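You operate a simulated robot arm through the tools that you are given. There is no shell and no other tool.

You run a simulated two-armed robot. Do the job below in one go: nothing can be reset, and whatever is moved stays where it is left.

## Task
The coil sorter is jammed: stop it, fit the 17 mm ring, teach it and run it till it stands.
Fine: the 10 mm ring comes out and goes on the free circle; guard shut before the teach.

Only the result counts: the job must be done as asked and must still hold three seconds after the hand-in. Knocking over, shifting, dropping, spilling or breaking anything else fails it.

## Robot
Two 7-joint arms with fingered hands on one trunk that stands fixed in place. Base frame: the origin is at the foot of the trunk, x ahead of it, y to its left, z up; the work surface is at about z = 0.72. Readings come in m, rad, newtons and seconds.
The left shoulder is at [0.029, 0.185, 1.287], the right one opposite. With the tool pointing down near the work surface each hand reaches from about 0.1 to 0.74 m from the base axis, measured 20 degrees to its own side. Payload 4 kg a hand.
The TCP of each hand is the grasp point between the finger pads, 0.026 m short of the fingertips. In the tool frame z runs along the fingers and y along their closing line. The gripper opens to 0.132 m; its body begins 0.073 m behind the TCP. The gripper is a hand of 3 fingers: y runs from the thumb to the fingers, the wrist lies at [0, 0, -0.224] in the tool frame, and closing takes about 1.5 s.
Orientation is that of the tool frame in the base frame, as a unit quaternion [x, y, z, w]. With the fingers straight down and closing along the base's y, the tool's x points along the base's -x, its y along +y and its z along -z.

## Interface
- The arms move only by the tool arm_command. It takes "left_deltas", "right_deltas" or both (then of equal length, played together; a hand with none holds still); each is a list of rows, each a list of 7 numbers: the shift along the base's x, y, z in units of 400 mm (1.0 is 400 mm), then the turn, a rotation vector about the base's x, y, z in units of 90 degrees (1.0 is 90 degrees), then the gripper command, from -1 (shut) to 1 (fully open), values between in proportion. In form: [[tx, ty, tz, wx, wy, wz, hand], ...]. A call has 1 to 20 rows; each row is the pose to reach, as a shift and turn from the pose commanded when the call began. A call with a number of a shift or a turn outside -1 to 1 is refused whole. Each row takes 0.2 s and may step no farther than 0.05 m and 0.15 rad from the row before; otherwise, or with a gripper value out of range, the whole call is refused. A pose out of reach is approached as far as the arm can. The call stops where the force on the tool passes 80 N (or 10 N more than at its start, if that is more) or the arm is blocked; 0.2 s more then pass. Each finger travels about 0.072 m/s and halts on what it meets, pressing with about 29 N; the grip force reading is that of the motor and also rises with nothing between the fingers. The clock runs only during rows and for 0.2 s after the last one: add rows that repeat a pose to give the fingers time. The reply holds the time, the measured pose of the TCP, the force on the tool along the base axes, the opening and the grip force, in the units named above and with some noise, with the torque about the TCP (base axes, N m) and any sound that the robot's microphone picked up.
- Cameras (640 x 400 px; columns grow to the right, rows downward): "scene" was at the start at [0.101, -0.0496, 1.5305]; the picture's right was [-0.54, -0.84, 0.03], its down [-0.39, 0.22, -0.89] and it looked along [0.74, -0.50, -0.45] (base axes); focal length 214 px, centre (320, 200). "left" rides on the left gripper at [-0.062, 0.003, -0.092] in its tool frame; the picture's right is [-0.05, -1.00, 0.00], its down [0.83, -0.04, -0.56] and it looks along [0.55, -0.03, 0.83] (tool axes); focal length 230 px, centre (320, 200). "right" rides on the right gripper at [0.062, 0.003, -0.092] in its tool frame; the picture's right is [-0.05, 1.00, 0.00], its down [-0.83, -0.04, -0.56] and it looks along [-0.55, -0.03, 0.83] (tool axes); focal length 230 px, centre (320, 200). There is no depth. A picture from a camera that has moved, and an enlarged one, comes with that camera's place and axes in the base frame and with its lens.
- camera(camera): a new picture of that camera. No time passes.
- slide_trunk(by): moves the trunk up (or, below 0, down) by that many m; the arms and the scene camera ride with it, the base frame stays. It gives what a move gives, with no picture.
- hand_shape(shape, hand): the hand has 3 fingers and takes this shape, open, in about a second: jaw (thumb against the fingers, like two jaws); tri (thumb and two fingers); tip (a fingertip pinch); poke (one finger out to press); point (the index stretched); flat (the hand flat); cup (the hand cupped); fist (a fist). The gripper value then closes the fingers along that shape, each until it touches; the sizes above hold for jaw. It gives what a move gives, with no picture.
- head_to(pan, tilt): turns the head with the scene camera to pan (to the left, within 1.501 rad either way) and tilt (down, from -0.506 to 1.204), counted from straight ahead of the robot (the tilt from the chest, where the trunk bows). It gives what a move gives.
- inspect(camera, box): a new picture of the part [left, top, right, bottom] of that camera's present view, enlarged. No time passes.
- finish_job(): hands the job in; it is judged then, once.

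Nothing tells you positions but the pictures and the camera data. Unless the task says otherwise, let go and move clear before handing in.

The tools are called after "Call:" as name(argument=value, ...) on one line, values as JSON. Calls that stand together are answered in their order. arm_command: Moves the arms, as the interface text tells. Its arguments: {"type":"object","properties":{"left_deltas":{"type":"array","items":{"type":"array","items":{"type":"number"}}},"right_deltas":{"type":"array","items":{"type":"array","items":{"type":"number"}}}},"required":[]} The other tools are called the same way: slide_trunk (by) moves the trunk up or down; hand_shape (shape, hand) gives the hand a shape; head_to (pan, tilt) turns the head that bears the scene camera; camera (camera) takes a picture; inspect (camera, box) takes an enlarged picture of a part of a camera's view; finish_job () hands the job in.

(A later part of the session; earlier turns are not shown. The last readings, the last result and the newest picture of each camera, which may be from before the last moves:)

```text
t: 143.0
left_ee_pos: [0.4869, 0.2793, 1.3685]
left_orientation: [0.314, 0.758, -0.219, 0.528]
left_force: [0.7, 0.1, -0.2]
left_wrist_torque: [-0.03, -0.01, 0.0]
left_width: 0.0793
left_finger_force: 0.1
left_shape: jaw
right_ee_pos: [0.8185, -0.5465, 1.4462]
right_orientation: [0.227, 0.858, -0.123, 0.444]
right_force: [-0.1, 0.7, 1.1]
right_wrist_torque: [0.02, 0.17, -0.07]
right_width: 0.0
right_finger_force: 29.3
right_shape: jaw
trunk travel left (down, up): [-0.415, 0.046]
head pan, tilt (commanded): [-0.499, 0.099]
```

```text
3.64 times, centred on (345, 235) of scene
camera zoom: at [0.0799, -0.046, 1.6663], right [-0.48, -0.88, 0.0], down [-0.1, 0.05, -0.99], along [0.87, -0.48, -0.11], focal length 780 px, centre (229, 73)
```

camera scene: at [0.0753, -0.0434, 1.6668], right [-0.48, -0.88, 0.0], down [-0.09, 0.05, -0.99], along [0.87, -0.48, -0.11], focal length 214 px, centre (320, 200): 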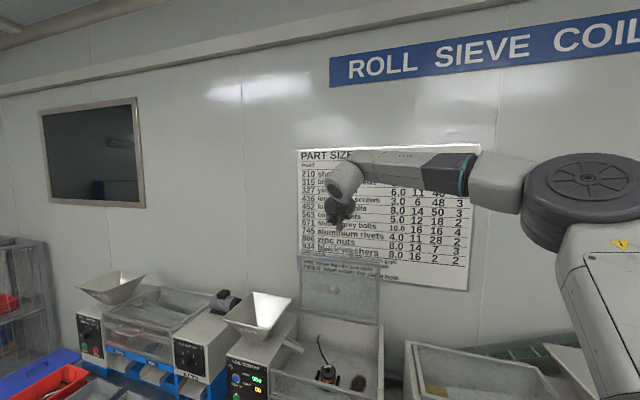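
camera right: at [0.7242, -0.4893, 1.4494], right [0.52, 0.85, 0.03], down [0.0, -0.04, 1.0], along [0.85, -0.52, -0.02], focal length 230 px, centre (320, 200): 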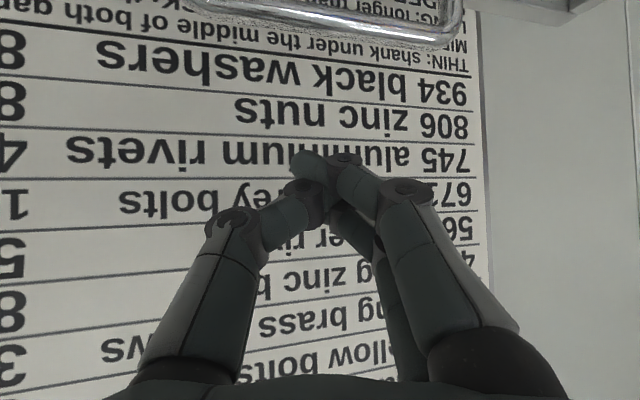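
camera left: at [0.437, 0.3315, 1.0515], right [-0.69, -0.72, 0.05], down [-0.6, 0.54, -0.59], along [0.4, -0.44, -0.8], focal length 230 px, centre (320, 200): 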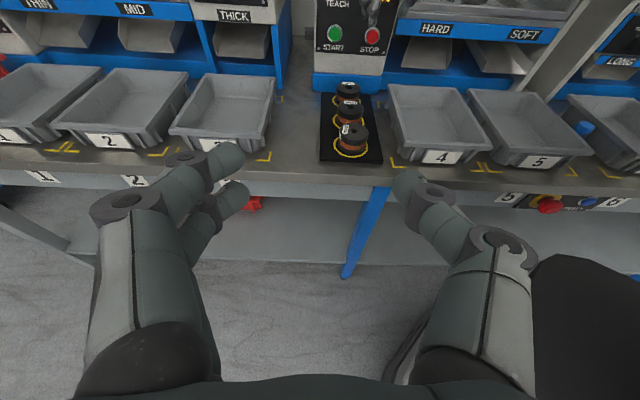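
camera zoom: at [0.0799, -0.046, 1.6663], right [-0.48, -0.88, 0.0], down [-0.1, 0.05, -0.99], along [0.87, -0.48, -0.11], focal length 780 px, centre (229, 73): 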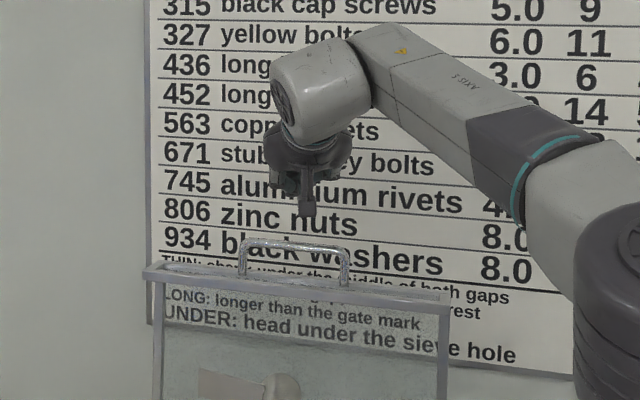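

Call:
arm_command(right_deltas=[[0, 0, -0.06, 0, 0, 0, -1], [0, 0, -0.11, 0, 0, 0, -1], [0, 0, -0.14, 0, 0, 0, -1], [0, 0, -0.155, 0, 0, 0, -1]])

Call:
camera(camera="right")

Call:
inspect(camera="scene", box=[290, 180, 400, 290])

```text
t: 144.0
left_ee_pos: [0.4823, 0.282, 1.3707]
left_orientation: [0.314, 0.756, -0.22, 0.53]
left_force: [0.2, 0.1, 0.5]
left_wrist_torque: [0.0, -0.02, -0.01]
left_width: 0.0794
left_finger_force: 0.0
left_shape: jaw
right_ee_pos: [0.814, -0.5418, 1.392]
right_orientation: [0.227, 0.856, -0.12, 0.449]
right_force: [-0.2, 0.3, 8.7]
right_wrist_torque: [0.1, -0.04, -0.02]
right_width: 0.0002
right_finger_force: 28.9
right_shape: jaw
trunk travel left (down, up): [-0.415, 0.046]
head pan, tilt (commanded): [-0.499, 0.099]
```

```text
taken
camera right: at [0.718, -0.4838, 1.3945], right [0.52, 0.85, 0.04], down [-0.01, -0.04, 1.0], along [0.85, -0.52, -0.02], focal length 230 px, centre (320, 200)
```

right: 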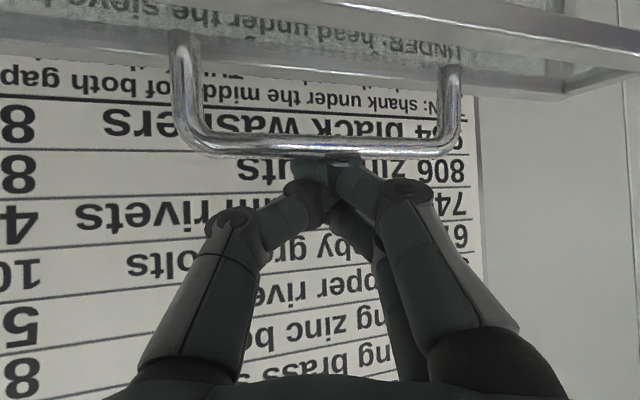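

```text
3.64 times, centred on (345, 235) of scene
camera zoom: at [0.0729, -0.0416, 1.6671], right [-0.48, -0.88, 0.0], down [-0.09, 0.05, -0.99], along [0.87, -0.48, -0.1], focal length 780 px, centre (229, 73)
```

zoom: 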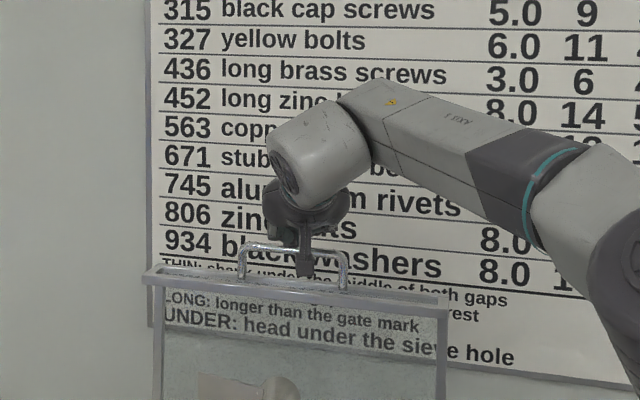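

The fingers rest on the bar with their tips behind it. I'll draw the bar forward along its arc in small steps and check that the lid follows.

Call:
arm_command(right_deltas=[[-0.0265, 0.0265, -0.003, 0, 0, 0, -1], [-0.0529, 0.0529, -0.005, 0, 0, 0, -1], [-0.0792, 0.0792, -0.008, 0, 0, 0, -1], [-0.1054, 0.1054, -0.0123, 0, 0, 0, -1]])

Call:
camera(camera="right")

Call:
inspect(camera="scene", box=[270, 180, 400, 310])

```text
t: 145.0
left_ee_pos: [0.4803, 0.2836, 1.3705]
left_orientation: [0.313, 0.756, -0.22, 0.531]
left_force: [0.9, 0.2, 0.0]
left_wrist_torque: [0.0, 0.02, 0.0]
left_width: 0.0793
left_finger_force: 0.1
left_shape: jaw
right_ee_pos: [0.7706, -0.4975, 1.3858]
right_orientation: [0.226, 0.857, -0.12, 0.448]
right_force: [-0.5, 3.8, 11.5]
right_wrist_torque: [0.17, 0.0, 0.0]
right_width: 0.0
right_finger_force: 28.6
right_shape: jaw
trunk travel left (down, up): [-0.415, 0.046]
head pan, tilt (commanded): [-0.499, 0.099]
```

```text
taken
camera right: at [0.6745, -0.4403, 1.3877], right [0.52, 0.85, 0.04], down [0.0, -0.04, 1.0], along [0.85, -0.52, -0.02], focal length 230 px, centre (320, 200)
```

right: 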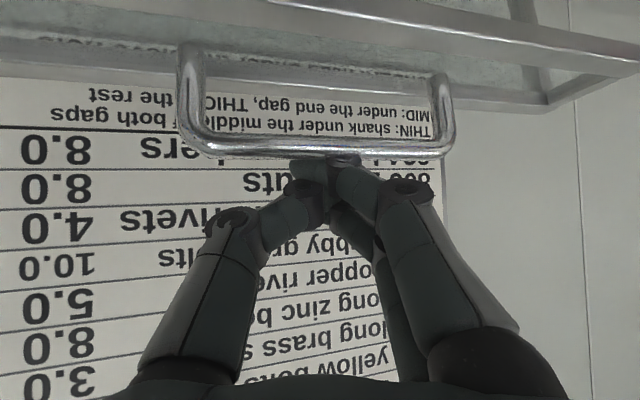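

```text
3.08 times, centred on (335, 245) of scene
camera zoom: at [0.0726, -0.0405, 1.667], right [-0.48, -0.88, 0.0], down [-0.09, 0.05, -0.99], along [0.87, -0.48, -0.1], focal length 660 px, centre (274, 62)
```

zoom: 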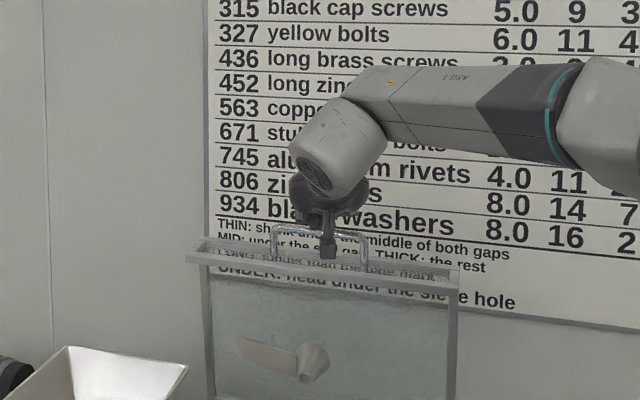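

The lid follows nicely. Continuing along the arc.

Call:
arm_command(right_deltas=[[-0.0518, 0.0518, -0.0143, 0, 0, 0, -1], [-0.1022, 0.1022, -0.036, 0, 0, 0, -1], [-0.1506, 0.1506, -0.065, 0, 0, 0, -1], [-0.1968, 0.1968, -0.1013, 0, 0, 0, -1], [-0.2401, 0.2401, -0.144, 0, 0, 0, -1]])

Call:
camera(camera="right")

Call:
inspect(camera="scene", box=[250, 180, 410, 330])

```text
t: 146.2
left_ee_pos: [0.4819, 0.2803, 1.3705]
left_orientation: [0.313, 0.757, -0.219, 0.53]
left_force: [0.1, 1.1, 0.4]
left_wrist_torque: [0.02, 0.01, 0.02]
left_width: 0.0795
left_finger_force: 0.1
left_shape: jaw
right_ee_pos: [0.6776, -0.4053, 1.3267]
right_orientation: [0.227, 0.859, -0.121, 0.442]
right_force: [-0.2, -0.2, -0.7]
right_wrist_torque: [0.04, 0.05, -0.03]
right_width: 0.0
right_finger_force: 28.9
right_shape: jaw
trunk travel left (down, up): [-0.415, 0.046]
head pan, tilt (commanded): [-0.499, 0.099]
```

```text
taken
camera right: at [0.5823, -0.3483, 1.3305], right [0.52, 0.85, 0.04], down [0.01, -0.05, 1.0], along [0.85, -0.52, -0.03], focal length 230 px, centre (320, 200)
```

right: 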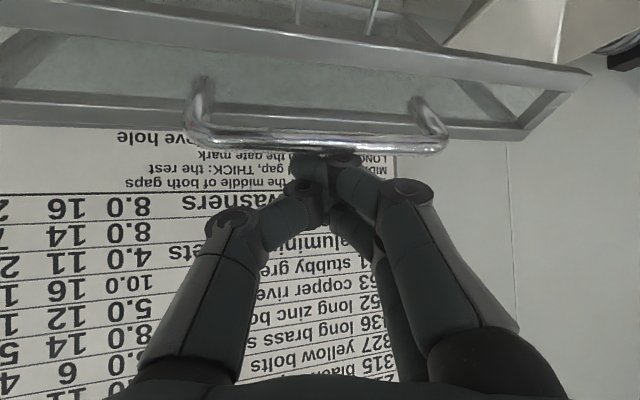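

```text
2.67 times, centred on (330, 255) of scene
camera zoom: at [0.0751, -0.043, 1.6668], right [-0.48, -0.88, 0.0], down [-0.09, 0.05, -0.99], along [0.87, -0.48, -0.1], focal length 572 px, centre (293, 53)
```

zoom: 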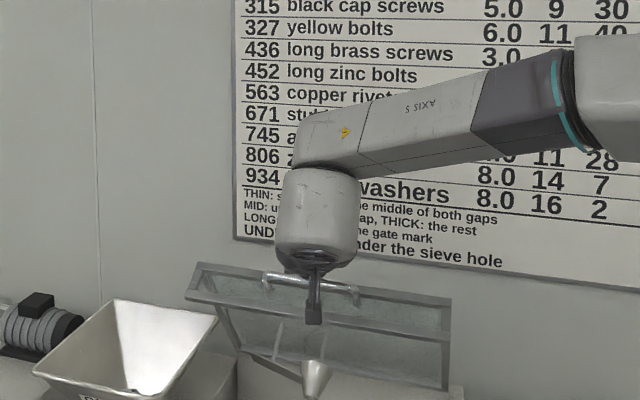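

The lid is about half closed. Continuing down the arc.

Call:
arm_command(right_deltas=[[-0.0398, 0.0398, -0.049, 0, 0, 0, -1], [-0.0757, 0.0757, -0.1035, 0, 0, 0, -1], [-0.1075, 0.1075, -0.163, 0, 0, 0, -1], [-0.1345, 0.1345, -0.227, 0, 0, 0, -1]])

Call:
camera(camera="right")

Call:
inspect(camera="scene", box=[250, 200, 410, 340])

Call:
camera(camera="left")

```text
t: 147.2
left_ee_pos: [0.4835, 0.2805, 1.3713]
left_orientation: [0.314, 0.756, -0.22, 0.53]
left_force: [1.1, 0.3, 0.2]
left_wrist_torque: [-0.01, -0.04, 0.0]
left_width: 0.0792
left_finger_force: 0.1
left_shape: jaw
right_ee_pos: [0.6256, -0.3686, 1.2593]
right_orientation: [0.225, 0.859, -0.12, 0.444]
right_force: [-0.2, 1.6, 0.6]
right_wrist_torque: [0.04, -0.03, -0.02]
right_width: 0.0001
right_finger_force: 28.8
right_shape: jaw
right hand out of reach, approached as far as the arm can: row 3, 4
trunk travel left (down, up): [-0.415, 0.046]
head pan, tilt (commanded): [-0.499, 0.099]
```

```text
taken
camera right: at [0.5311, -0.3118, 1.2624], right [0.52, 0.85, 0.04], down [0.01, -0.04, 1.0], along [0.86, -0.52, -0.03], focal length 230 px, centre (320, 200)
```

right: 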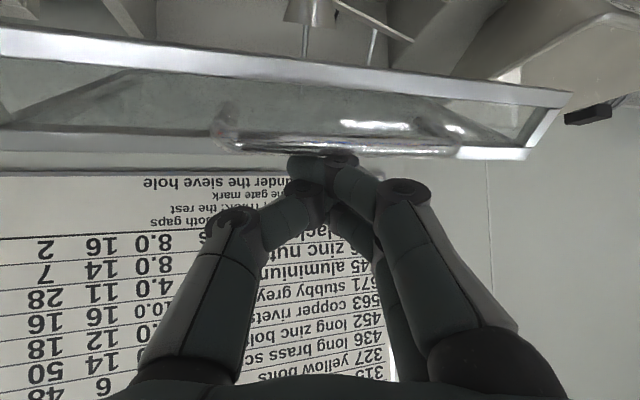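

```text
2.86 times, centred on (330, 270) of scene
camera zoom: at [0.0746, -0.0444, 1.6668], right [-0.48, -0.88, 0.0], down [-0.09, 0.05, -0.99], along [0.87, -0.48, -0.11], focal length 613 px, centre (291, 0)
```

zoom: 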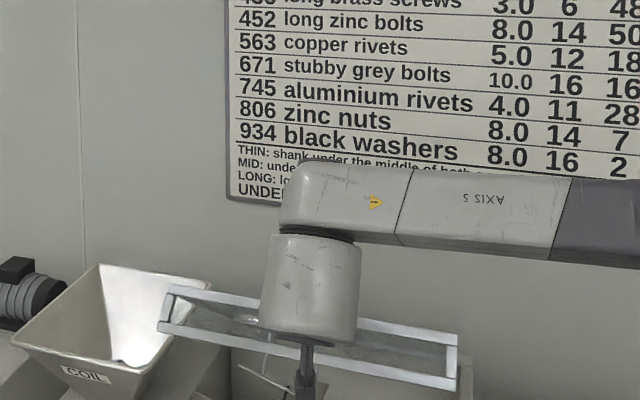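

```text
taken
camera left: at [0.4383, 0.3296, 1.4609], right [-0.69, -0.72, 0.05], down [-0.6, 0.54, -0.59], along [0.4, -0.44, -0.81], focal length 230 px, centre (320, 200)
```

left: 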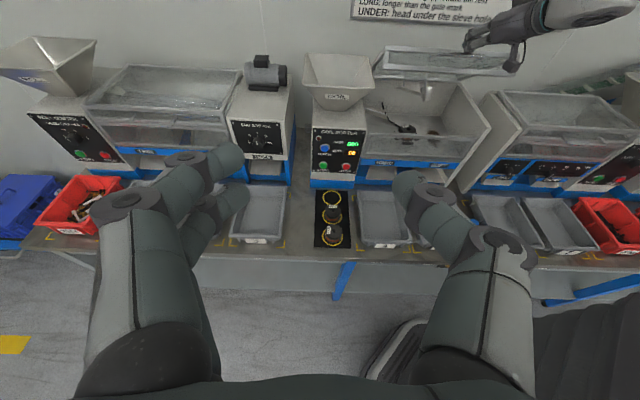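

The lid is at about 25–30°. The arm can't go lower with the trunk this high, so I'll lower the trunk a little, which brings the hand and bar down together.

Call:
slide_trunk(by=-0.08)

Call:
camera(camera="right")

Call:
inspect(camera="left", box=[300, 0, 540, 180])

```text
t: 148.4
left_ee_pos: [0.4775, 0.2877, 1.2907]
left_orientation: [0.312, 0.756, -0.22, 0.532]
left_force: [0.0, 0.5, 0.1]
left_wrist_torque: [0.01, -0.01, -0.04]
left_width: 0.0793
left_finger_force: 0.0
left_shape: jaw
right_ee_pos: [0.6249, -0.3576, 1.1853]
right_orientation: [0.223, 0.857, -0.119, 0.45]
right_force: [-17.3, 32.7, 15.0]
right_wrist_torque: [0.28, 0.22, -0.23]
right_width: 0.0002
right_finger_force: 29.7
right_shape: jaw
trunk travel left (down, up): [-0.335, 0.126]
head pan, tilt (commanded): [-0.499, 0.099]
```

```text
taken
camera right: at [0.5291, -0.3015, 1.1871], right [0.52, 0.86, 0.04], down [-0.01, -0.04, 1.0], along [0.86, -0.52, -0.02], focal length 230 px, centre (320, 200)
```

right: 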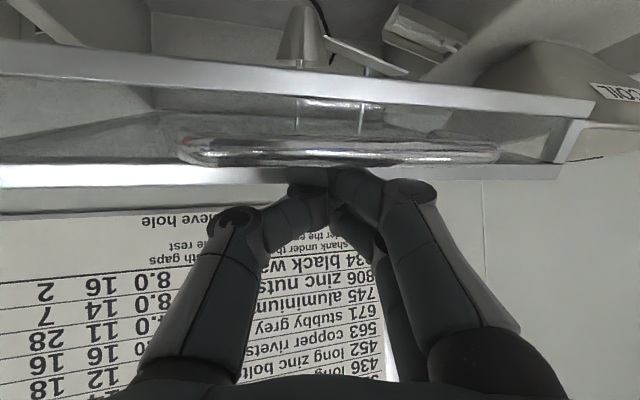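

```text
2.22 times, centred on (420, 90) of left
camera zoom: at [0.4336, 0.3376, 1.3806], right [-0.69, -0.72, 0.05], down [-0.6, 0.54, -0.6], along [0.4, -0.44, -0.8], focal length 511 px, centre (98, 444)
```

zoom: 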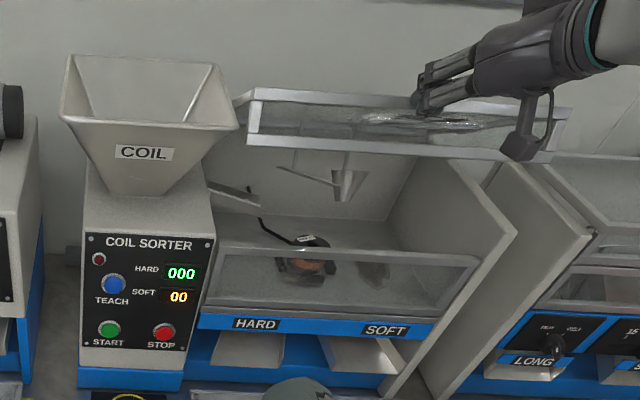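

The fingertips are pressing on the lid's front face. I'll back off 2 cm toward the robot, keeping the fingers over the bar.

Call:
arm_command(right_deltas=[[-0.018, 0.018, 0, 0, 0, 0, -1], [-0.035, 0.035, 0, 0, 0, 0, -1]])

Call:
camera(camera="right")

Call:
inspect(camera="left", box=[400, 10, 520, 90])

```text
t: 149.0
left_ee_pos: [0.4828, 0.2806, 1.2915]
left_orientation: [0.313, 0.756, -0.22, 0.531]
left_force: [-0.9, -0.3, 0.0]
left_wrist_torque: [0.0, -0.04, 0.01]
left_width: 0.0793
left_finger_force: 0.0
left_shape: jaw
right_ee_pos: [0.6146, -0.3597, 1.1827]
right_orientation: [0.227, 0.858, -0.123, 0.444]
right_force: [-2.2, 4.1, 2.3]
right_wrist_torque: [0.03, 0.05, -0.01]
right_width: 0.0
right_finger_force: 29.2
right_shape: jaw
right hand out of reach, approached as far as the arm can: row 2
trunk travel left (down, up): [-0.335, 0.126]
head pan, tilt (commanded): [-0.499, 0.099]
```

```text
taken
camera right: at [0.5204, -0.3034, 1.1865], right [0.52, 0.85, 0.03], down [0.01, -0.04, 1.0], along [0.85, -0.52, -0.03], focal length 230 px, centre (320, 200)
```

right: 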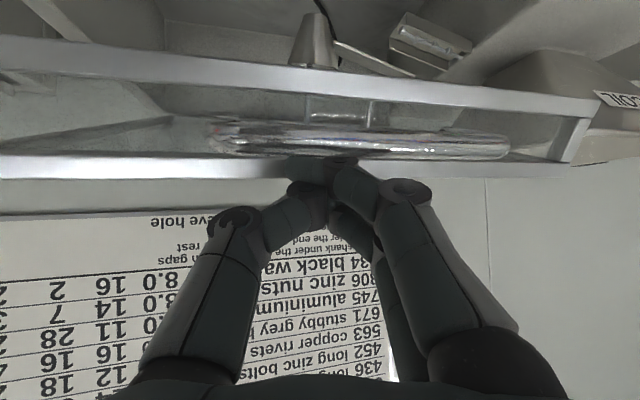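

```text
5.00 times, centred on (460, 50) of left
camera zoom: at [0.4384, 0.3306, 1.3805], right [-0.69, -0.72, 0.05], down [-0.6, 0.54, -0.59], along [0.4, -0.44, -0.8], focal length 1150 px, centre (-380, 950)
```

zoom: 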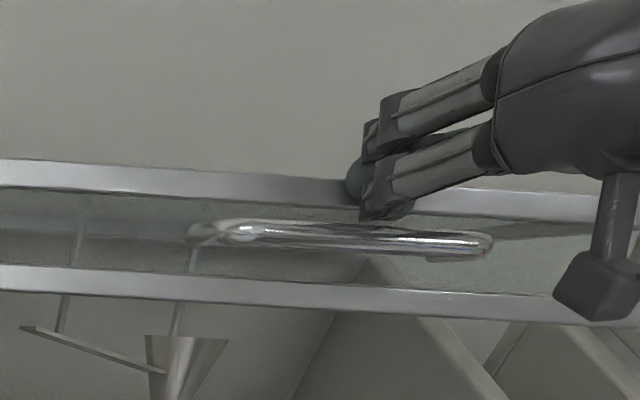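

The fingertips are at the lid's top front frame. I'll lift slightly, move over the frame's top surface, and push the lid down from there.

Call:
arm_command(right_deltas=[[0.0, 0.0, 0.06, 0, 0, 0, -1], [0.03, -0.03, 0.09, 0, 0, 0, -1], [0.045, -0.045, 0.09, 0, 0, 0, -1]])

Call:
inspect(camera="left", box=[380, 0, 520, 100])

Call:
camera(camera="right")

```text
t: 149.8
left_ee_pos: [0.483, 0.2811, 1.29]
left_orientation: [0.313, 0.757, -0.219, 0.529]
left_force: [-0.4, 0.4, -0.1]
left_wrist_torque: [0.02, 0.01, 0.03]
left_width: 0.0796
left_finger_force: 0.0
left_shape: jaw
right_ee_pos: [0.6349, -0.3768, 1.2195]
right_orientation: [0.227, 0.858, -0.12, 0.445]
right_force: [0.3, 0.8, 0.0]
right_wrist_torque: [-0.02, 0.01, -0.04]
right_width: 0.0
right_finger_force: 29.1
right_shape: jaw
trunk travel left (down, up): [-0.335, 0.126]
head pan, tilt (commanded): [-0.499, 0.099]
```

```text
4.00 times, centred on (450, 50) of left
camera zoom: at [0.4394, 0.3301, 1.3803], right [-0.69, -0.72, 0.05], down [-0.6, 0.54, -0.59], along [0.4, -0.44, -0.81], focal length 920 px, centre (-200, 800)
```

zoom: 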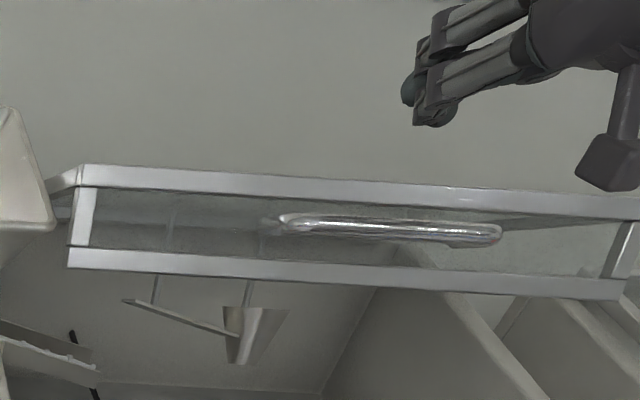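

```text
taken
camera right: at [0.5398, -0.3202, 1.2228], right [0.52, 0.85, 0.04], down [0.0, -0.05, 1.0], along [0.85, -0.52, -0.02], focal length 230 px, centre (320, 200)
```

right: 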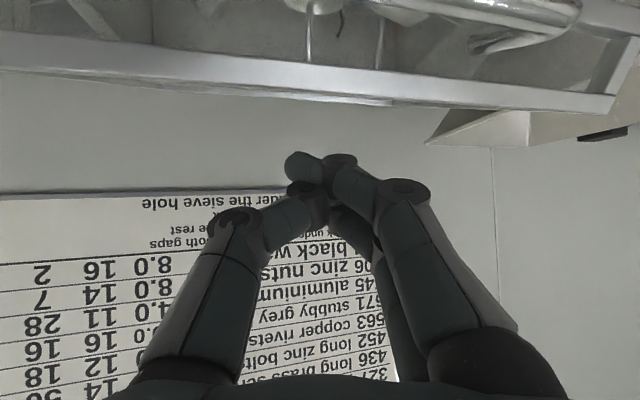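

Fingertips are above the lid's front frame. Now lowering step by step to push it shut.

Call:
slide_trunk(by=-0.06)

Call:
inspect(camera="left", box=[380, 0, 520, 120])

Call:
camera(camera="right")

```text
t: 150.8
left_ee_pos: [0.4826, 0.2822, 1.2307]
left_orientation: [0.314, 0.757, -0.219, 0.53]
left_force: [-0.1, 0.7, 0.9]
left_wrist_torque: [0.02, 0.0, 0.05]
left_width: 0.0793
left_finger_force: 0.1
left_shape: jaw
right_ee_pos: [0.6326, -0.3765, 1.1615]
right_orientation: [0.228, 0.857, -0.12, 0.447]
right_force: [-0.3, 0.8, 0.7]
right_wrist_torque: [0.03, 0.0, 0.03]
right_width: 0.0
right_finger_force: 28.9
right_shape: jaw
trunk travel left (down, up): [-0.275, 0.186]
head pan, tilt (commanded): [-0.499, 0.099]
```

```text
3.33 times, centred on (450, 60) of left
camera zoom: at [0.4381, 0.3308, 1.3209], right [-0.69, -0.72, 0.05], down [-0.6, 0.54, -0.59], along [0.4, -0.44, -0.81], focal length 767 px, centre (-113, 667)
```

zoom: 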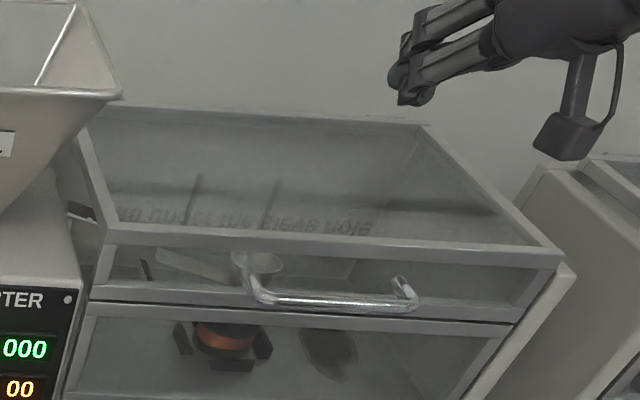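

```text
taken
camera right: at [0.5383, -0.3184, 1.1637], right [0.52, 0.85, 0.04], down [0.0, -0.04, 1.0], along [0.85, -0.52, -0.02], focal length 230 px, centre (320, 200)
```

right: 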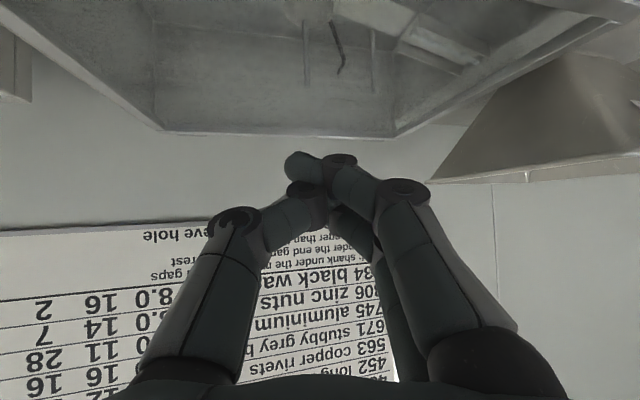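

The guard has dropped shut by itself in the last stretch. I'll check closely that it is fully closed and that everything inside is in place.

Call:
inspect(camera="left", box=[390, 60, 510, 130])

Call:
head_to(pan=-0.4, tilt=0.35)

Call:
camera(camera="scene")

Call:
inspect(camera="scene", box=[240, 180, 400, 310])

```text
5.33 times, centred on (450, 95) of left
camera zoom: at [0.4381, 0.3308, 1.3209], right [-0.69, -0.72, 0.05], down [-0.6, 0.54, -0.59], along [0.4, -0.44, -0.81], focal length 1227 px, centre (-373, 760)
```

zoom: 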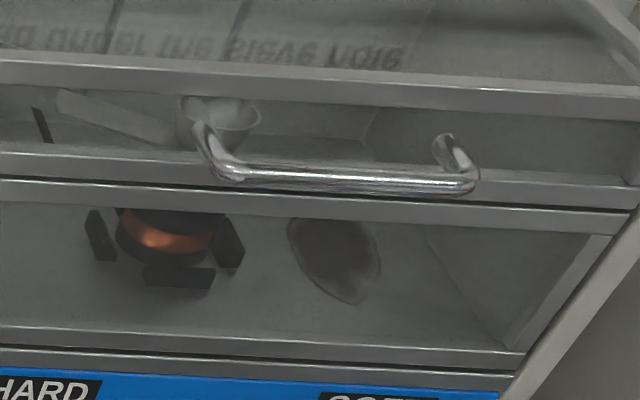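

```text
t: 151.6
left_ee_pos: [0.4825, 0.2815, 1.2299]
left_orientation: [0.314, 0.757, -0.22, 0.53]
left_force: [-0.4, -0.2, 0.1]
left_wrist_torque: [0.01, 0.01, -0.03]
left_width: 0.0795
left_finger_force: 0.0
left_shape: jaw
right_ee_pos: [0.633, -0.3749, 1.16]
right_orientation: [0.227, 0.857, -0.12, 0.446]
right_force: [-0.1, -1.0, -0.3]
right_wrist_torque: [-0.03, 0.01, 0.01]
right_width: 0.0002
right_finger_force: 29.4
right_shape: jaw
trunk travel left (down, up): [-0.275, 0.186]
head pan, tilt (commanded): [-0.4, 0.351]
```

```text
taken
camera scene: at [0.1291, -0.0356, 1.4914], right [-0.39, -0.92, 0.04], down [-0.4, 0.13, -0.91], along [0.83, -0.37, -0.42], focal length 214 px, centre (320, 200)
```

scene: 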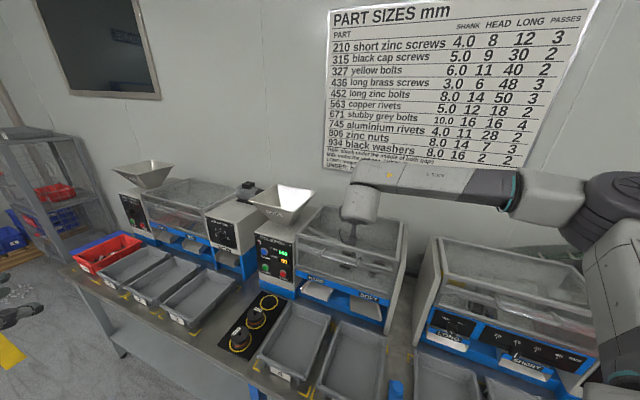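

```text
3.08 times, centred on (320, 245) of scene
camera zoom: at [0.1291, -0.0356, 1.4914], right [-0.39, -0.92, 0.04], down [-0.4, 0.13, -0.91], along [0.83, -0.37, -0.42], focal length 660 px, centre (320, 62)
```

zoom: 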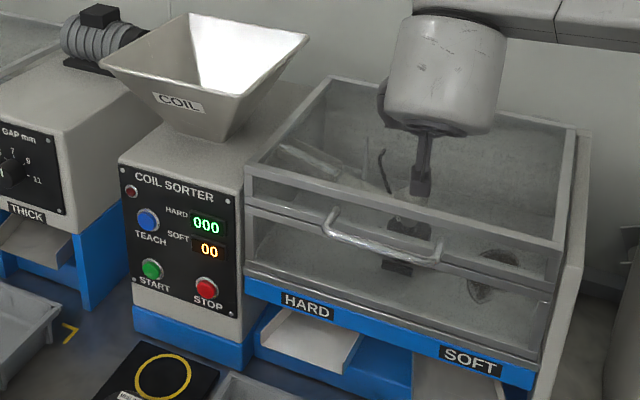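

It looks shut. To be certain, I'll press lightly on its front frame from above.

Call:
slide_trunk(by=-0.05)

Call:
arm_command(right_deltas=[[-0.02, 0.02, -0.025, 0, 0, 0, -1], [-0.03, 0.03, -0.045, 0, 0, 0, -1], [-0.03, 0.03, -0.06, 0, 0, 0, -1], [-0.03, 0.03, -0.07, 0, 0, 0, -1]])

Call:
inspect(camera="left", box=[390, 30, 510, 130])

```text
t: 152.5
left_ee_pos: [0.4824, 0.2809, 1.1816]
left_orientation: [0.313, 0.756, -0.219, 0.531]
left_force: [0.3, 0.3, -0.4]
left_wrist_torque: [0.0, -0.04, 0.03]
left_width: 0.0794
left_finger_force: 0.0
left_shape: jaw
right_ee_pos: [0.6326, -0.3743, 1.1125]
right_orientation: [0.227, 0.857, -0.12, 0.447]
right_force: [-0.7, 0.3, 0.3]
right_wrist_torque: [0.0, 0.02, 0.01]
right_width: 0.0
right_finger_force: 29.1
right_shape: jaw
trunk travel left (down, up): [-0.225, 0.236]
head pan, tilt (commanded): [-0.4, 0.351]
```

```text
t: 153.5
left_ee_pos: [0.4818, 0.2821, 1.1808]
left_orientation: [0.314, 0.757, -0.22, 0.53]
left_force: [-1.0, -0.5, -0.4]
left_wrist_torque: [0.01, -0.02, -0.02]
left_width: 0.0793
left_finger_force: 0.0
left_shape: jaw
right_ee_pos: [0.622, -0.3624, 1.0853]
right_orientation: [0.226, 0.856, -0.119, 0.449]
right_force: [2.3, -0.2, 8.9]
right_wrist_torque: [-0.12, -0.08, 0.03]
right_width: 0.0
right_finger_force: 29.5
right_shape: jaw
trunk travel left (down, up): [-0.225, 0.236]
head pan, tilt (commanded): [-0.4, 0.351]
```

```text
4.00 times, centred on (450, 80) of left
camera zoom: at [0.4379, 0.3313, 1.2709], right [-0.69, -0.72, 0.05], down [-0.6, 0.54, -0.59], along [0.4, -0.44, -0.81], focal length 920 px, centre (-200, 680)
```

zoom: 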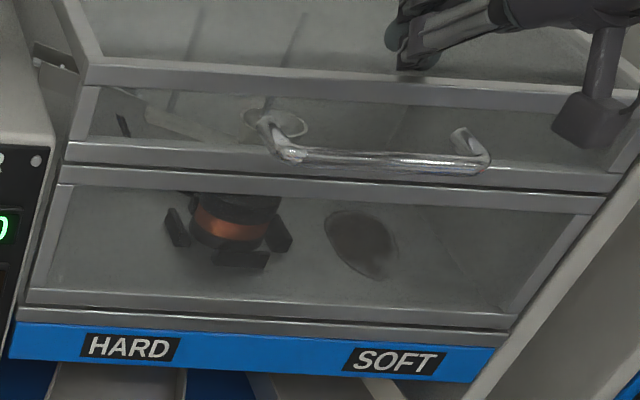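

The guard is firmly shut. I'll retract the right hand up and away to the right.

Call:
arm_command(right_deltas=[[0, 0, 0.1, 0, 0, 0, -1], [-0.02, 0.0, 0.2, 0, 0, 0, -1], [-0.06, -0.03, 0.3, 0, 0, 0, -1], [-0.12, -0.08, 0.38, 0, 0, 0, -1], [-0.18, -0.13, 0.45, 0, 0, 0, -1], [-0.24, -0.18, 0.5, 0, 0, 0, -1]])

Call:
hand_shape(shape="poke", hand="left")

Call:
slide_trunk(by=-0.11)

Call:
head_to(pan=-0.35, tilt=0.3)

Call:
camera(camera="scene")

Call:
camera(camera="left")

```text
t: 154.9
left_ee_pos: [0.4814, 0.2808, 1.1823]
left_orientation: [0.314, 0.757, -0.218, 0.53]
left_force: [0.0, 0.2, -0.1]
left_wrist_torque: [0.04, -0.02, 0.02]
left_width: 0.0795
left_finger_force: 0.1
left_shape: jaw
right_ee_pos: [0.5248, -0.435, 1.283]
right_orientation: [0.227, 0.857, -0.12, 0.446]
right_force: [0.4, 0.3, -0.2]
right_wrist_torque: [0.0, -0.01, 0.03]
right_width: 0.0
right_finger_force: 28.3
right_shape: jaw
trunk travel left (down, up): [-0.225, 0.236]
head pan, tilt (commanded): [-0.4, 0.351]
```

```text
t: 155.8
left_ee_pos: [0.4832, 0.2811, 1.1803]
left_orientation: [0.314, 0.757, -0.22, 0.529]
left_force: [0.0, 0.5, 0.0]
left_wrist_torque: [-0.01, 0.0, 0.0]
left_width: 0.0001
left_finger_force: 0.1
left_shape: poke
right_ee_pos: [0.5274, -0.4334, 1.2822]
right_orientation: [0.228, 0.857, -0.121, 0.446]
right_force: [-1.1, -0.2, 0.5]
right_wrist_torque: [-0.01, 0.01, -0.01]
right_width: 0.0002
right_finger_force: 28.7
right_shape: jaw
trunk travel left (down, up): [-0.225, 0.236]
head pan, tilt (commanded): [-0.4, 0.351]
```

```text
t: 157.2
left_ee_pos: [0.482, 0.2805, 1.071]
left_orientation: [0.314, 0.757, -0.219, 0.53]
left_force: [-0.9, -0.1, 1.3]
left_wrist_torque: [0.03, 0.01, 0.03]
left_width: 0.0
left_finger_force: 0.0
left_shape: poke
right_ee_pos: [0.5251, -0.4353, 1.1742]
right_orientation: [0.226, 0.857, -0.12, 0.447]
right_force: [-0.3, 0.7, 0.2]
right_wrist_torque: [-0.03, 0.01, -0.02]
right_width: 0.0002
right_finger_force: 29.1
right_shape: jaw
trunk travel left (down, up): [-0.115, 0.346]
head pan, tilt (commanded): [-0.4, 0.351]
```

```text
t: 157.8
left_ee_pos: [0.483, 0.2815, 1.0711]
left_orientation: [0.314, 0.757, -0.22, 0.53]
left_force: [-0.3, -0.9, 0.1]
left_wrist_torque: [-0.04, 0.0, -0.02]
left_width: 0.0
left_finger_force: 0.1
left_shape: poke
right_ee_pos: [0.525, -0.4359, 1.1716]
right_orientation: [0.228, 0.857, -0.121, 0.446]
right_force: [0.3, 0.3, -0.7]
right_wrist_torque: [-0.01, 0.01, -0.01]
right_width: 0.0001
right_finger_force: 28.7
right_shape: jaw
trunk travel left (down, up): [-0.115, 0.346]
head pan, tilt (commanded): [-0.351, 0.3]
```

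```text
taken
camera scene: at [0.2515, -0.0315, 1.2884], right [-0.33, -0.94, 0.1], down [-0.55, 0.1, -0.83], along [0.77, -0.33, -0.55], focal length 214 px, centre (320, 200)
```

scene: 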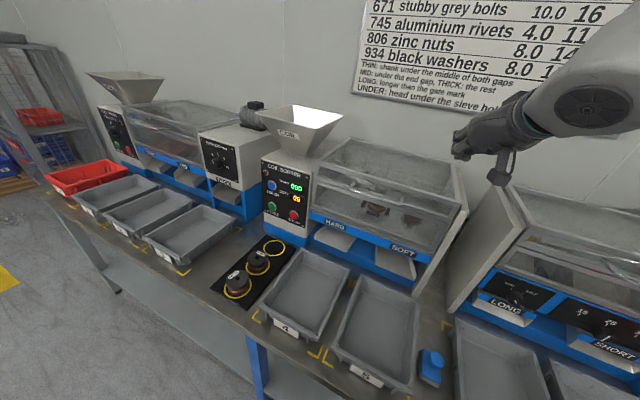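

```text
taken
camera left: at [0.4387, 0.3305, 1.1605], right [-0.69, -0.72, 0.05], down [-0.6, 0.54, -0.59], along [0.4, -0.44, -0.81], focal length 230 px, centre (320, 200)
```

left: 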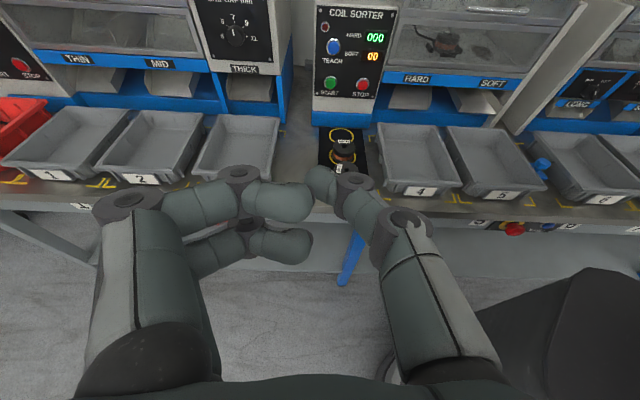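

Guard shut, left hand in poke shape. I'll pin down TEACH and START from the left camera now.

Call:
inspect(camera="left", box=[305, 0, 405, 110])

Call:
inspect(camera="scene", box=[250, 145, 330, 245])

```text
3.64 times, centred on (355, 55) of left
camera zoom: at [0.4387, 0.3305, 1.1605], right [-0.69, -0.72, 0.05], down [-0.6, 0.54, -0.59], along [0.4, -0.44, -0.81], focal length 837 px, centre (193, 727)
```

zoom: 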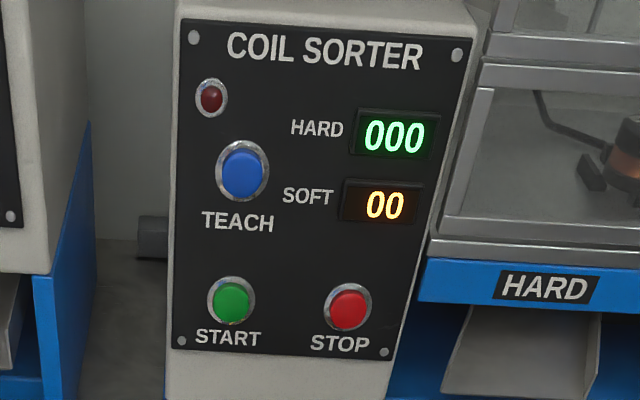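

```text
4.00 times, centred on (290, 195) of scene
camera zoom: at [0.2515, -0.0315, 1.2884], right [-0.33, -0.94, 0.1], down [-0.55, 0.1, -0.83], along [0.77, -0.33, -0.55], focal length 858 px, centre (440, 220)
```

zoom: 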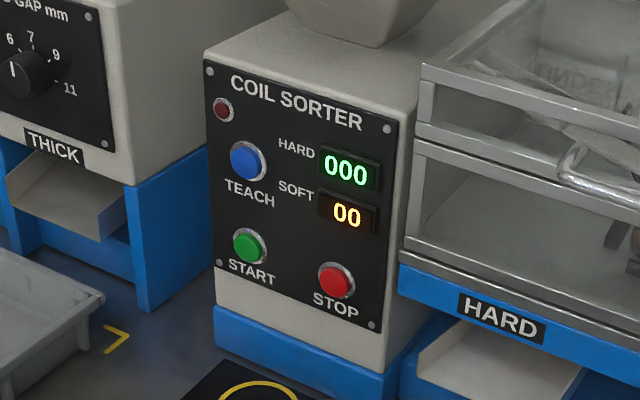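

The machine hasn't moved at all since the start. I'll bring the left fingertip to about 8 cm in front of TEACH.

Call:
arm_command(left_deltas=[[0.0714, -0.0818, -0.0232, 0, 0, 0, -1], [0.1429, -0.1636, -0.0464, 0, 0, 0, -1], [0.2143, -0.2453, -0.0695, 0, 0, 0, -1], [0.2857, -0.3271, -0.0927, 0, 0, 0, -1], [0.3572, -0.4089, -0.1159, 0, 0, 0, -1], [0.4286, -0.4907, -0.1391, 0, 0, 0, -1], [0.5, -0.5725, -0.1623, 0, 0, 0, -1], [0.5714, -0.6542, -0.1854, 0, 0, 0, -1], [0.6429, -0.736, -0.2086, 0, 0, 0, -1], [0.7143, -0.8178, -0.2318, 0, 0, 0, -1]])

Call:
camera(camera="left")

Call:
camera(camera="scene")

```text
t: 160.0
left_ee_pos: [0.7714, -0.0457, 0.9761]
left_orientation: [0.313, 0.758, -0.218, 0.529]
left_force: [0.2, 0.5, 0.3]
left_wrist_torque: [0.01, -0.02, -0.01]
left_width: 0.0
left_finger_force: 0.2
left_shape: poke
right_ee_pos: [0.5267, -0.4375, 1.1714]
right_orientation: [0.227, 0.858, -0.119, 0.445]
right_force: [0.0, -0.3, -0.4]
right_wrist_torque: [0.02, -0.02, -0.02]
right_width: 0.0
right_finger_force: 29.2
right_shape: jaw
trunk travel left (down, up): [-0.115, 0.346]
head pan, tilt (commanded): [-0.351, 0.3]
```

```text
taken
camera left: at [0.7273, 0.0035, 1.0675], right [-0.69, -0.72, 0.05], down [-0.6, 0.54, -0.59], along [0.4, -0.44, -0.81], focal length 230 px, centre (320, 200)
```

left: 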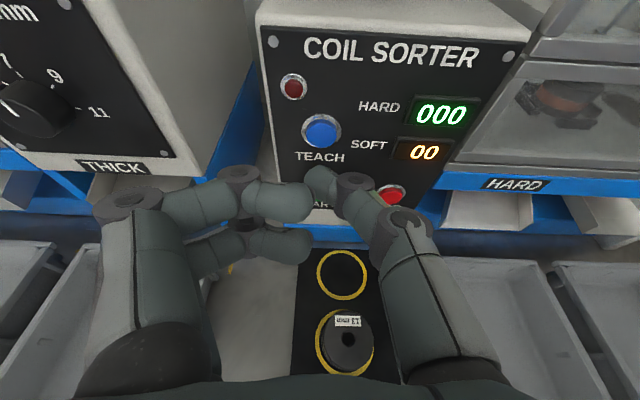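

```text
taken
camera scene: at [0.2528, -0.0327, 1.288], right [-0.33, -0.94, 0.1], down [-0.55, 0.1, -0.83], along [0.77, -0.33, -0.55], focal length 214 px, centre (320, 200)
```

scene: 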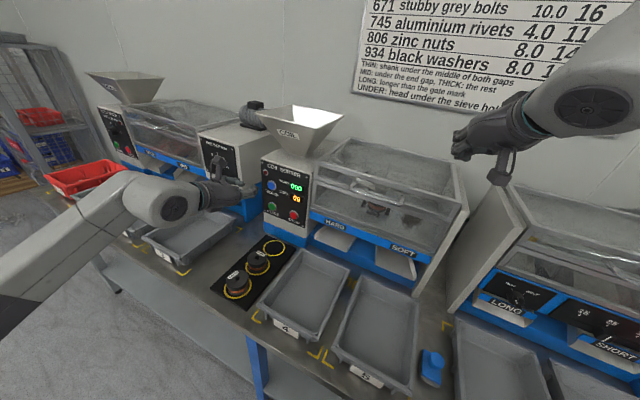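

TEACH is exactly on the fingertip's line. Pressing it.

Call:
arm_command(left_deltas=[[0.0564, -0.0564, -0.0291, 0, 0, 0, -1], [0.1129, -0.1129, -0.0581, 0, 0, 0, -1], [0.1195, -0.1195, -0.0616, 0, 0, 0, -1], [0.1262, -0.1262, -0.065, 0, 0, 0, -1]])

Call:
camera(camera="left")

Call:
inspect(camera="scene", box=[250, 145, 330, 245])

```text
t: 161.0
left_ee_pos: [0.8188, -0.0954, 0.9516]
left_orientation: [0.314, 0.757, -0.22, 0.53]
left_force: [-1.6, 1.6, 0.3]
left_wrist_torque: [0.02, -0.01, 0.03]
left_width: 0.0001
left_finger_force: 0.2
left_shape: poke
right_ee_pos: [0.5262, -0.4362, 1.1734]
right_orientation: [0.226, 0.858, -0.119, 0.446]
right_force: [0.4, 1.0, -0.2]
right_wrist_torque: [-0.01, 0.0, 0.0]
right_width: 0.0
right_finger_force: 28.7
right_shape: jaw
trunk travel left (down, up): [-0.115, 0.346]
head pan, tilt (commanded): [-0.351, 0.3]
heard: click
```

```text
taken
camera left: at [0.775, -0.0464, 1.0424], right [-0.69, -0.72, 0.05], down [-0.6, 0.54, -0.59], along [0.4, -0.44, -0.81], focal length 230 px, centre (320, 200)
```

left: 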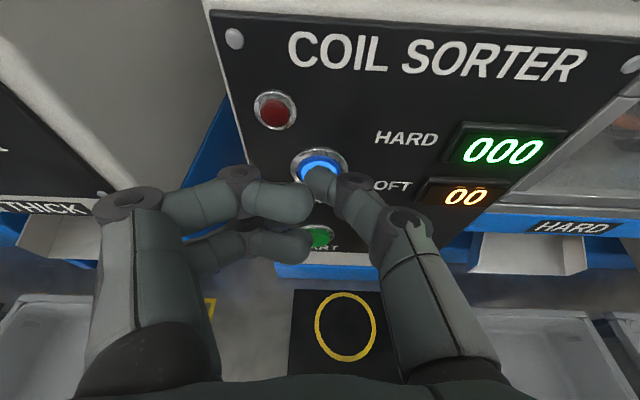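

```text
4.00 times, centred on (290, 195) of scene
camera zoom: at [0.2515, -0.0314, 1.2885], right [-0.33, -0.94, 0.1], down [-0.55, 0.1, -0.83], along [0.77, -0.33, -0.55], focal length 858 px, centre (440, 220)
```

zoom: 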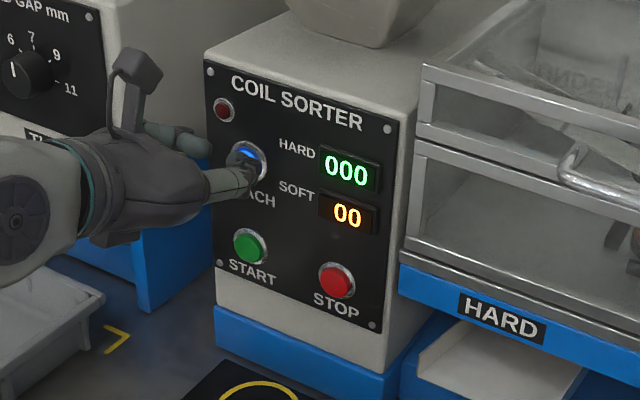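

TEACH clicked and lit up blue. I'll back off a little and watch the panel.

Call:
arm_command(left_deltas=[[-0.066, 0.066, 0.034, 0, 0, 0, -1], [-0.13, 0.13, 0.067, 0, 0, 0, -1], [-0.13, 0.13, 0.067, 0, 0, 0, -1], [-0.13, 0.13, 0.067, 0, 0, 0, -1], [-0.13, 0.13, 0.067, 0, 0, 0, -1]])

Call:
camera(camera="left")

Call:
inspect(camera="scene", box=[250, 145, 330, 245])

```text
t: 162.2
left_ee_pos: [0.768, -0.0439, 0.977]
left_orientation: [0.314, 0.757, -0.219, 0.529]
left_force: [0.1, 0.8, -1.1]
left_wrist_torque: [0.03, -0.01, 0.01]
left_width: 0.0001
left_finger_force: 0.0
left_shape: poke
right_ee_pos: [0.5257, -0.4364, 1.1721]
right_orientation: [0.227, 0.858, -0.12, 0.446]
right_force: [0.5, 0.7, 0.4]
right_wrist_torque: [0.03, -0.02, 0.01]
right_width: 0.0001
right_finger_force: 28.9
right_shape: jaw
trunk travel left (down, up): [-0.115, 0.346]
head pan, tilt (commanded): [-0.351, 0.3]
```

```text
taken
camera left: at [0.7236, 0.0056, 1.0672], right [-0.69, -0.72, 0.05], down [-0.6, 0.54, -0.59], along [0.4, -0.44, -0.81], focal length 230 px, centre (320, 200)
```

left: 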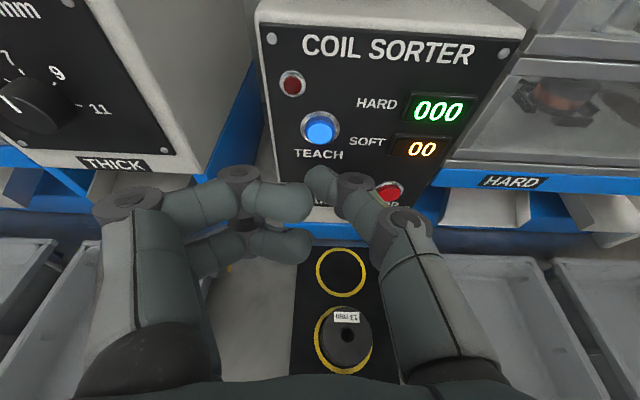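

```text
4.00 times, centred on (290, 195) of scene
camera zoom: at [0.252, -0.0317, 1.2883], right [-0.33, -0.94, 0.1], down [-0.55, 0.1, -0.83], along [0.77, -0.33, -0.55], focal length 858 px, centre (440, 220)
```

zoom: 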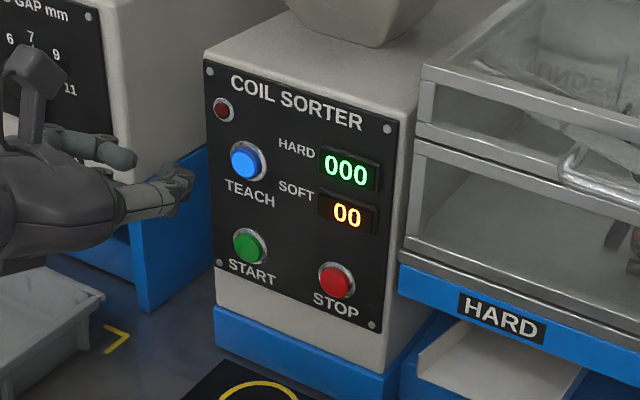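

TEACH stays lit and the fault lamp is off. Next I'll lower the fingertip to face START.

Call:
arm_command(left_deltas=[[0.0, 0.0, -0.1, 0, 0, 0, -1], [0.005, -0.001, -0.2, 0, 0, 0, -1], [0.005, -0.001, -0.2, 0, 0, 0, -1]])

Call:
camera(camera="left")

```text
t: 163.0
left_ee_pos: [0.7712, -0.044, 0.8961]
left_orientation: [0.314, 0.757, -0.219, 0.53]
left_force: [0.1, 0.1, 0.4]
left_wrist_torque: [-0.05, -0.03, -0.01]
left_width: 0.0
left_finger_force: 0.0
left_shape: poke
right_ee_pos: [0.5245, -0.4356, 1.1727]
right_orientation: [0.227, 0.858, -0.12, 0.446]
right_force: [-0.8, 0.8, 0.8]
right_wrist_torque: [-0.01, -0.02, 0.01]
right_width: 0.0006
right_finger_force: 29.3
right_shape: jaw
trunk travel left (down, up): [-0.115, 0.346]
head pan, tilt (commanded): [-0.351, 0.3]
```

```text
taken
camera left: at [0.7274, 0.0047, 0.986], right [-0.69, -0.72, 0.05], down [-0.6, 0.54, -0.59], along [0.4, -0.44, -0.81], focal length 230 px, centre (320, 200)
```

left: 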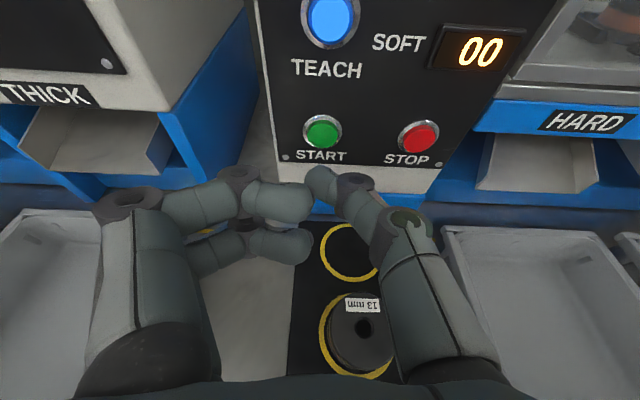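

START is on the fingertip's line. Pressing it.

Call:
arm_command(left_deltas=[[0.0564, -0.0564, -0.0291, 0, 0, 0, -1], [0.1129, -0.1129, -0.0581, 0, 0, 0, -1], [0.1195, -0.1195, -0.0616, 0, 0, 0, -1], [0.1262, -0.1262, -0.065, 0, 0, 0, -1]])

Call:
camera(camera="left")

```text
t: 164.0
left_ee_pos: [0.8202, -0.0947, 0.8713]
left_orientation: [0.314, 0.757, -0.22, 0.53]
left_force: [-3.7, 2.3, 1.6]
left_wrist_torque: [-0.01, 0.01, 0.01]
left_width: 0.0001
left_finger_force: 0.0
left_shape: poke
right_ee_pos: [0.5249, -0.4352, 1.172]
right_orientation: [0.227, 0.858, -0.119, 0.445]
right_force: [-0.3, -0.3, -0.7]
right_wrist_torque: [-0.07, -0.01, 0.02]
right_width: 0.0001
right_finger_force: 28.6
right_shape: jaw
trunk travel left (down, up): [-0.115, 0.346]
head pan, tilt (commanded): [-0.351, 0.3]
heard: click
```

```text
taken
camera left: at [0.7761, -0.046, 0.9618], right [-0.69, -0.72, 0.05], down [-0.6, 0.54, -0.59], along [0.4, -0.44, -0.81], focal length 230 px, centre (320, 200)
```

left: 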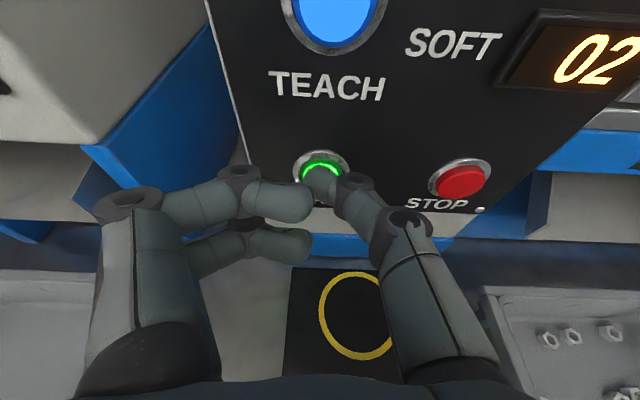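

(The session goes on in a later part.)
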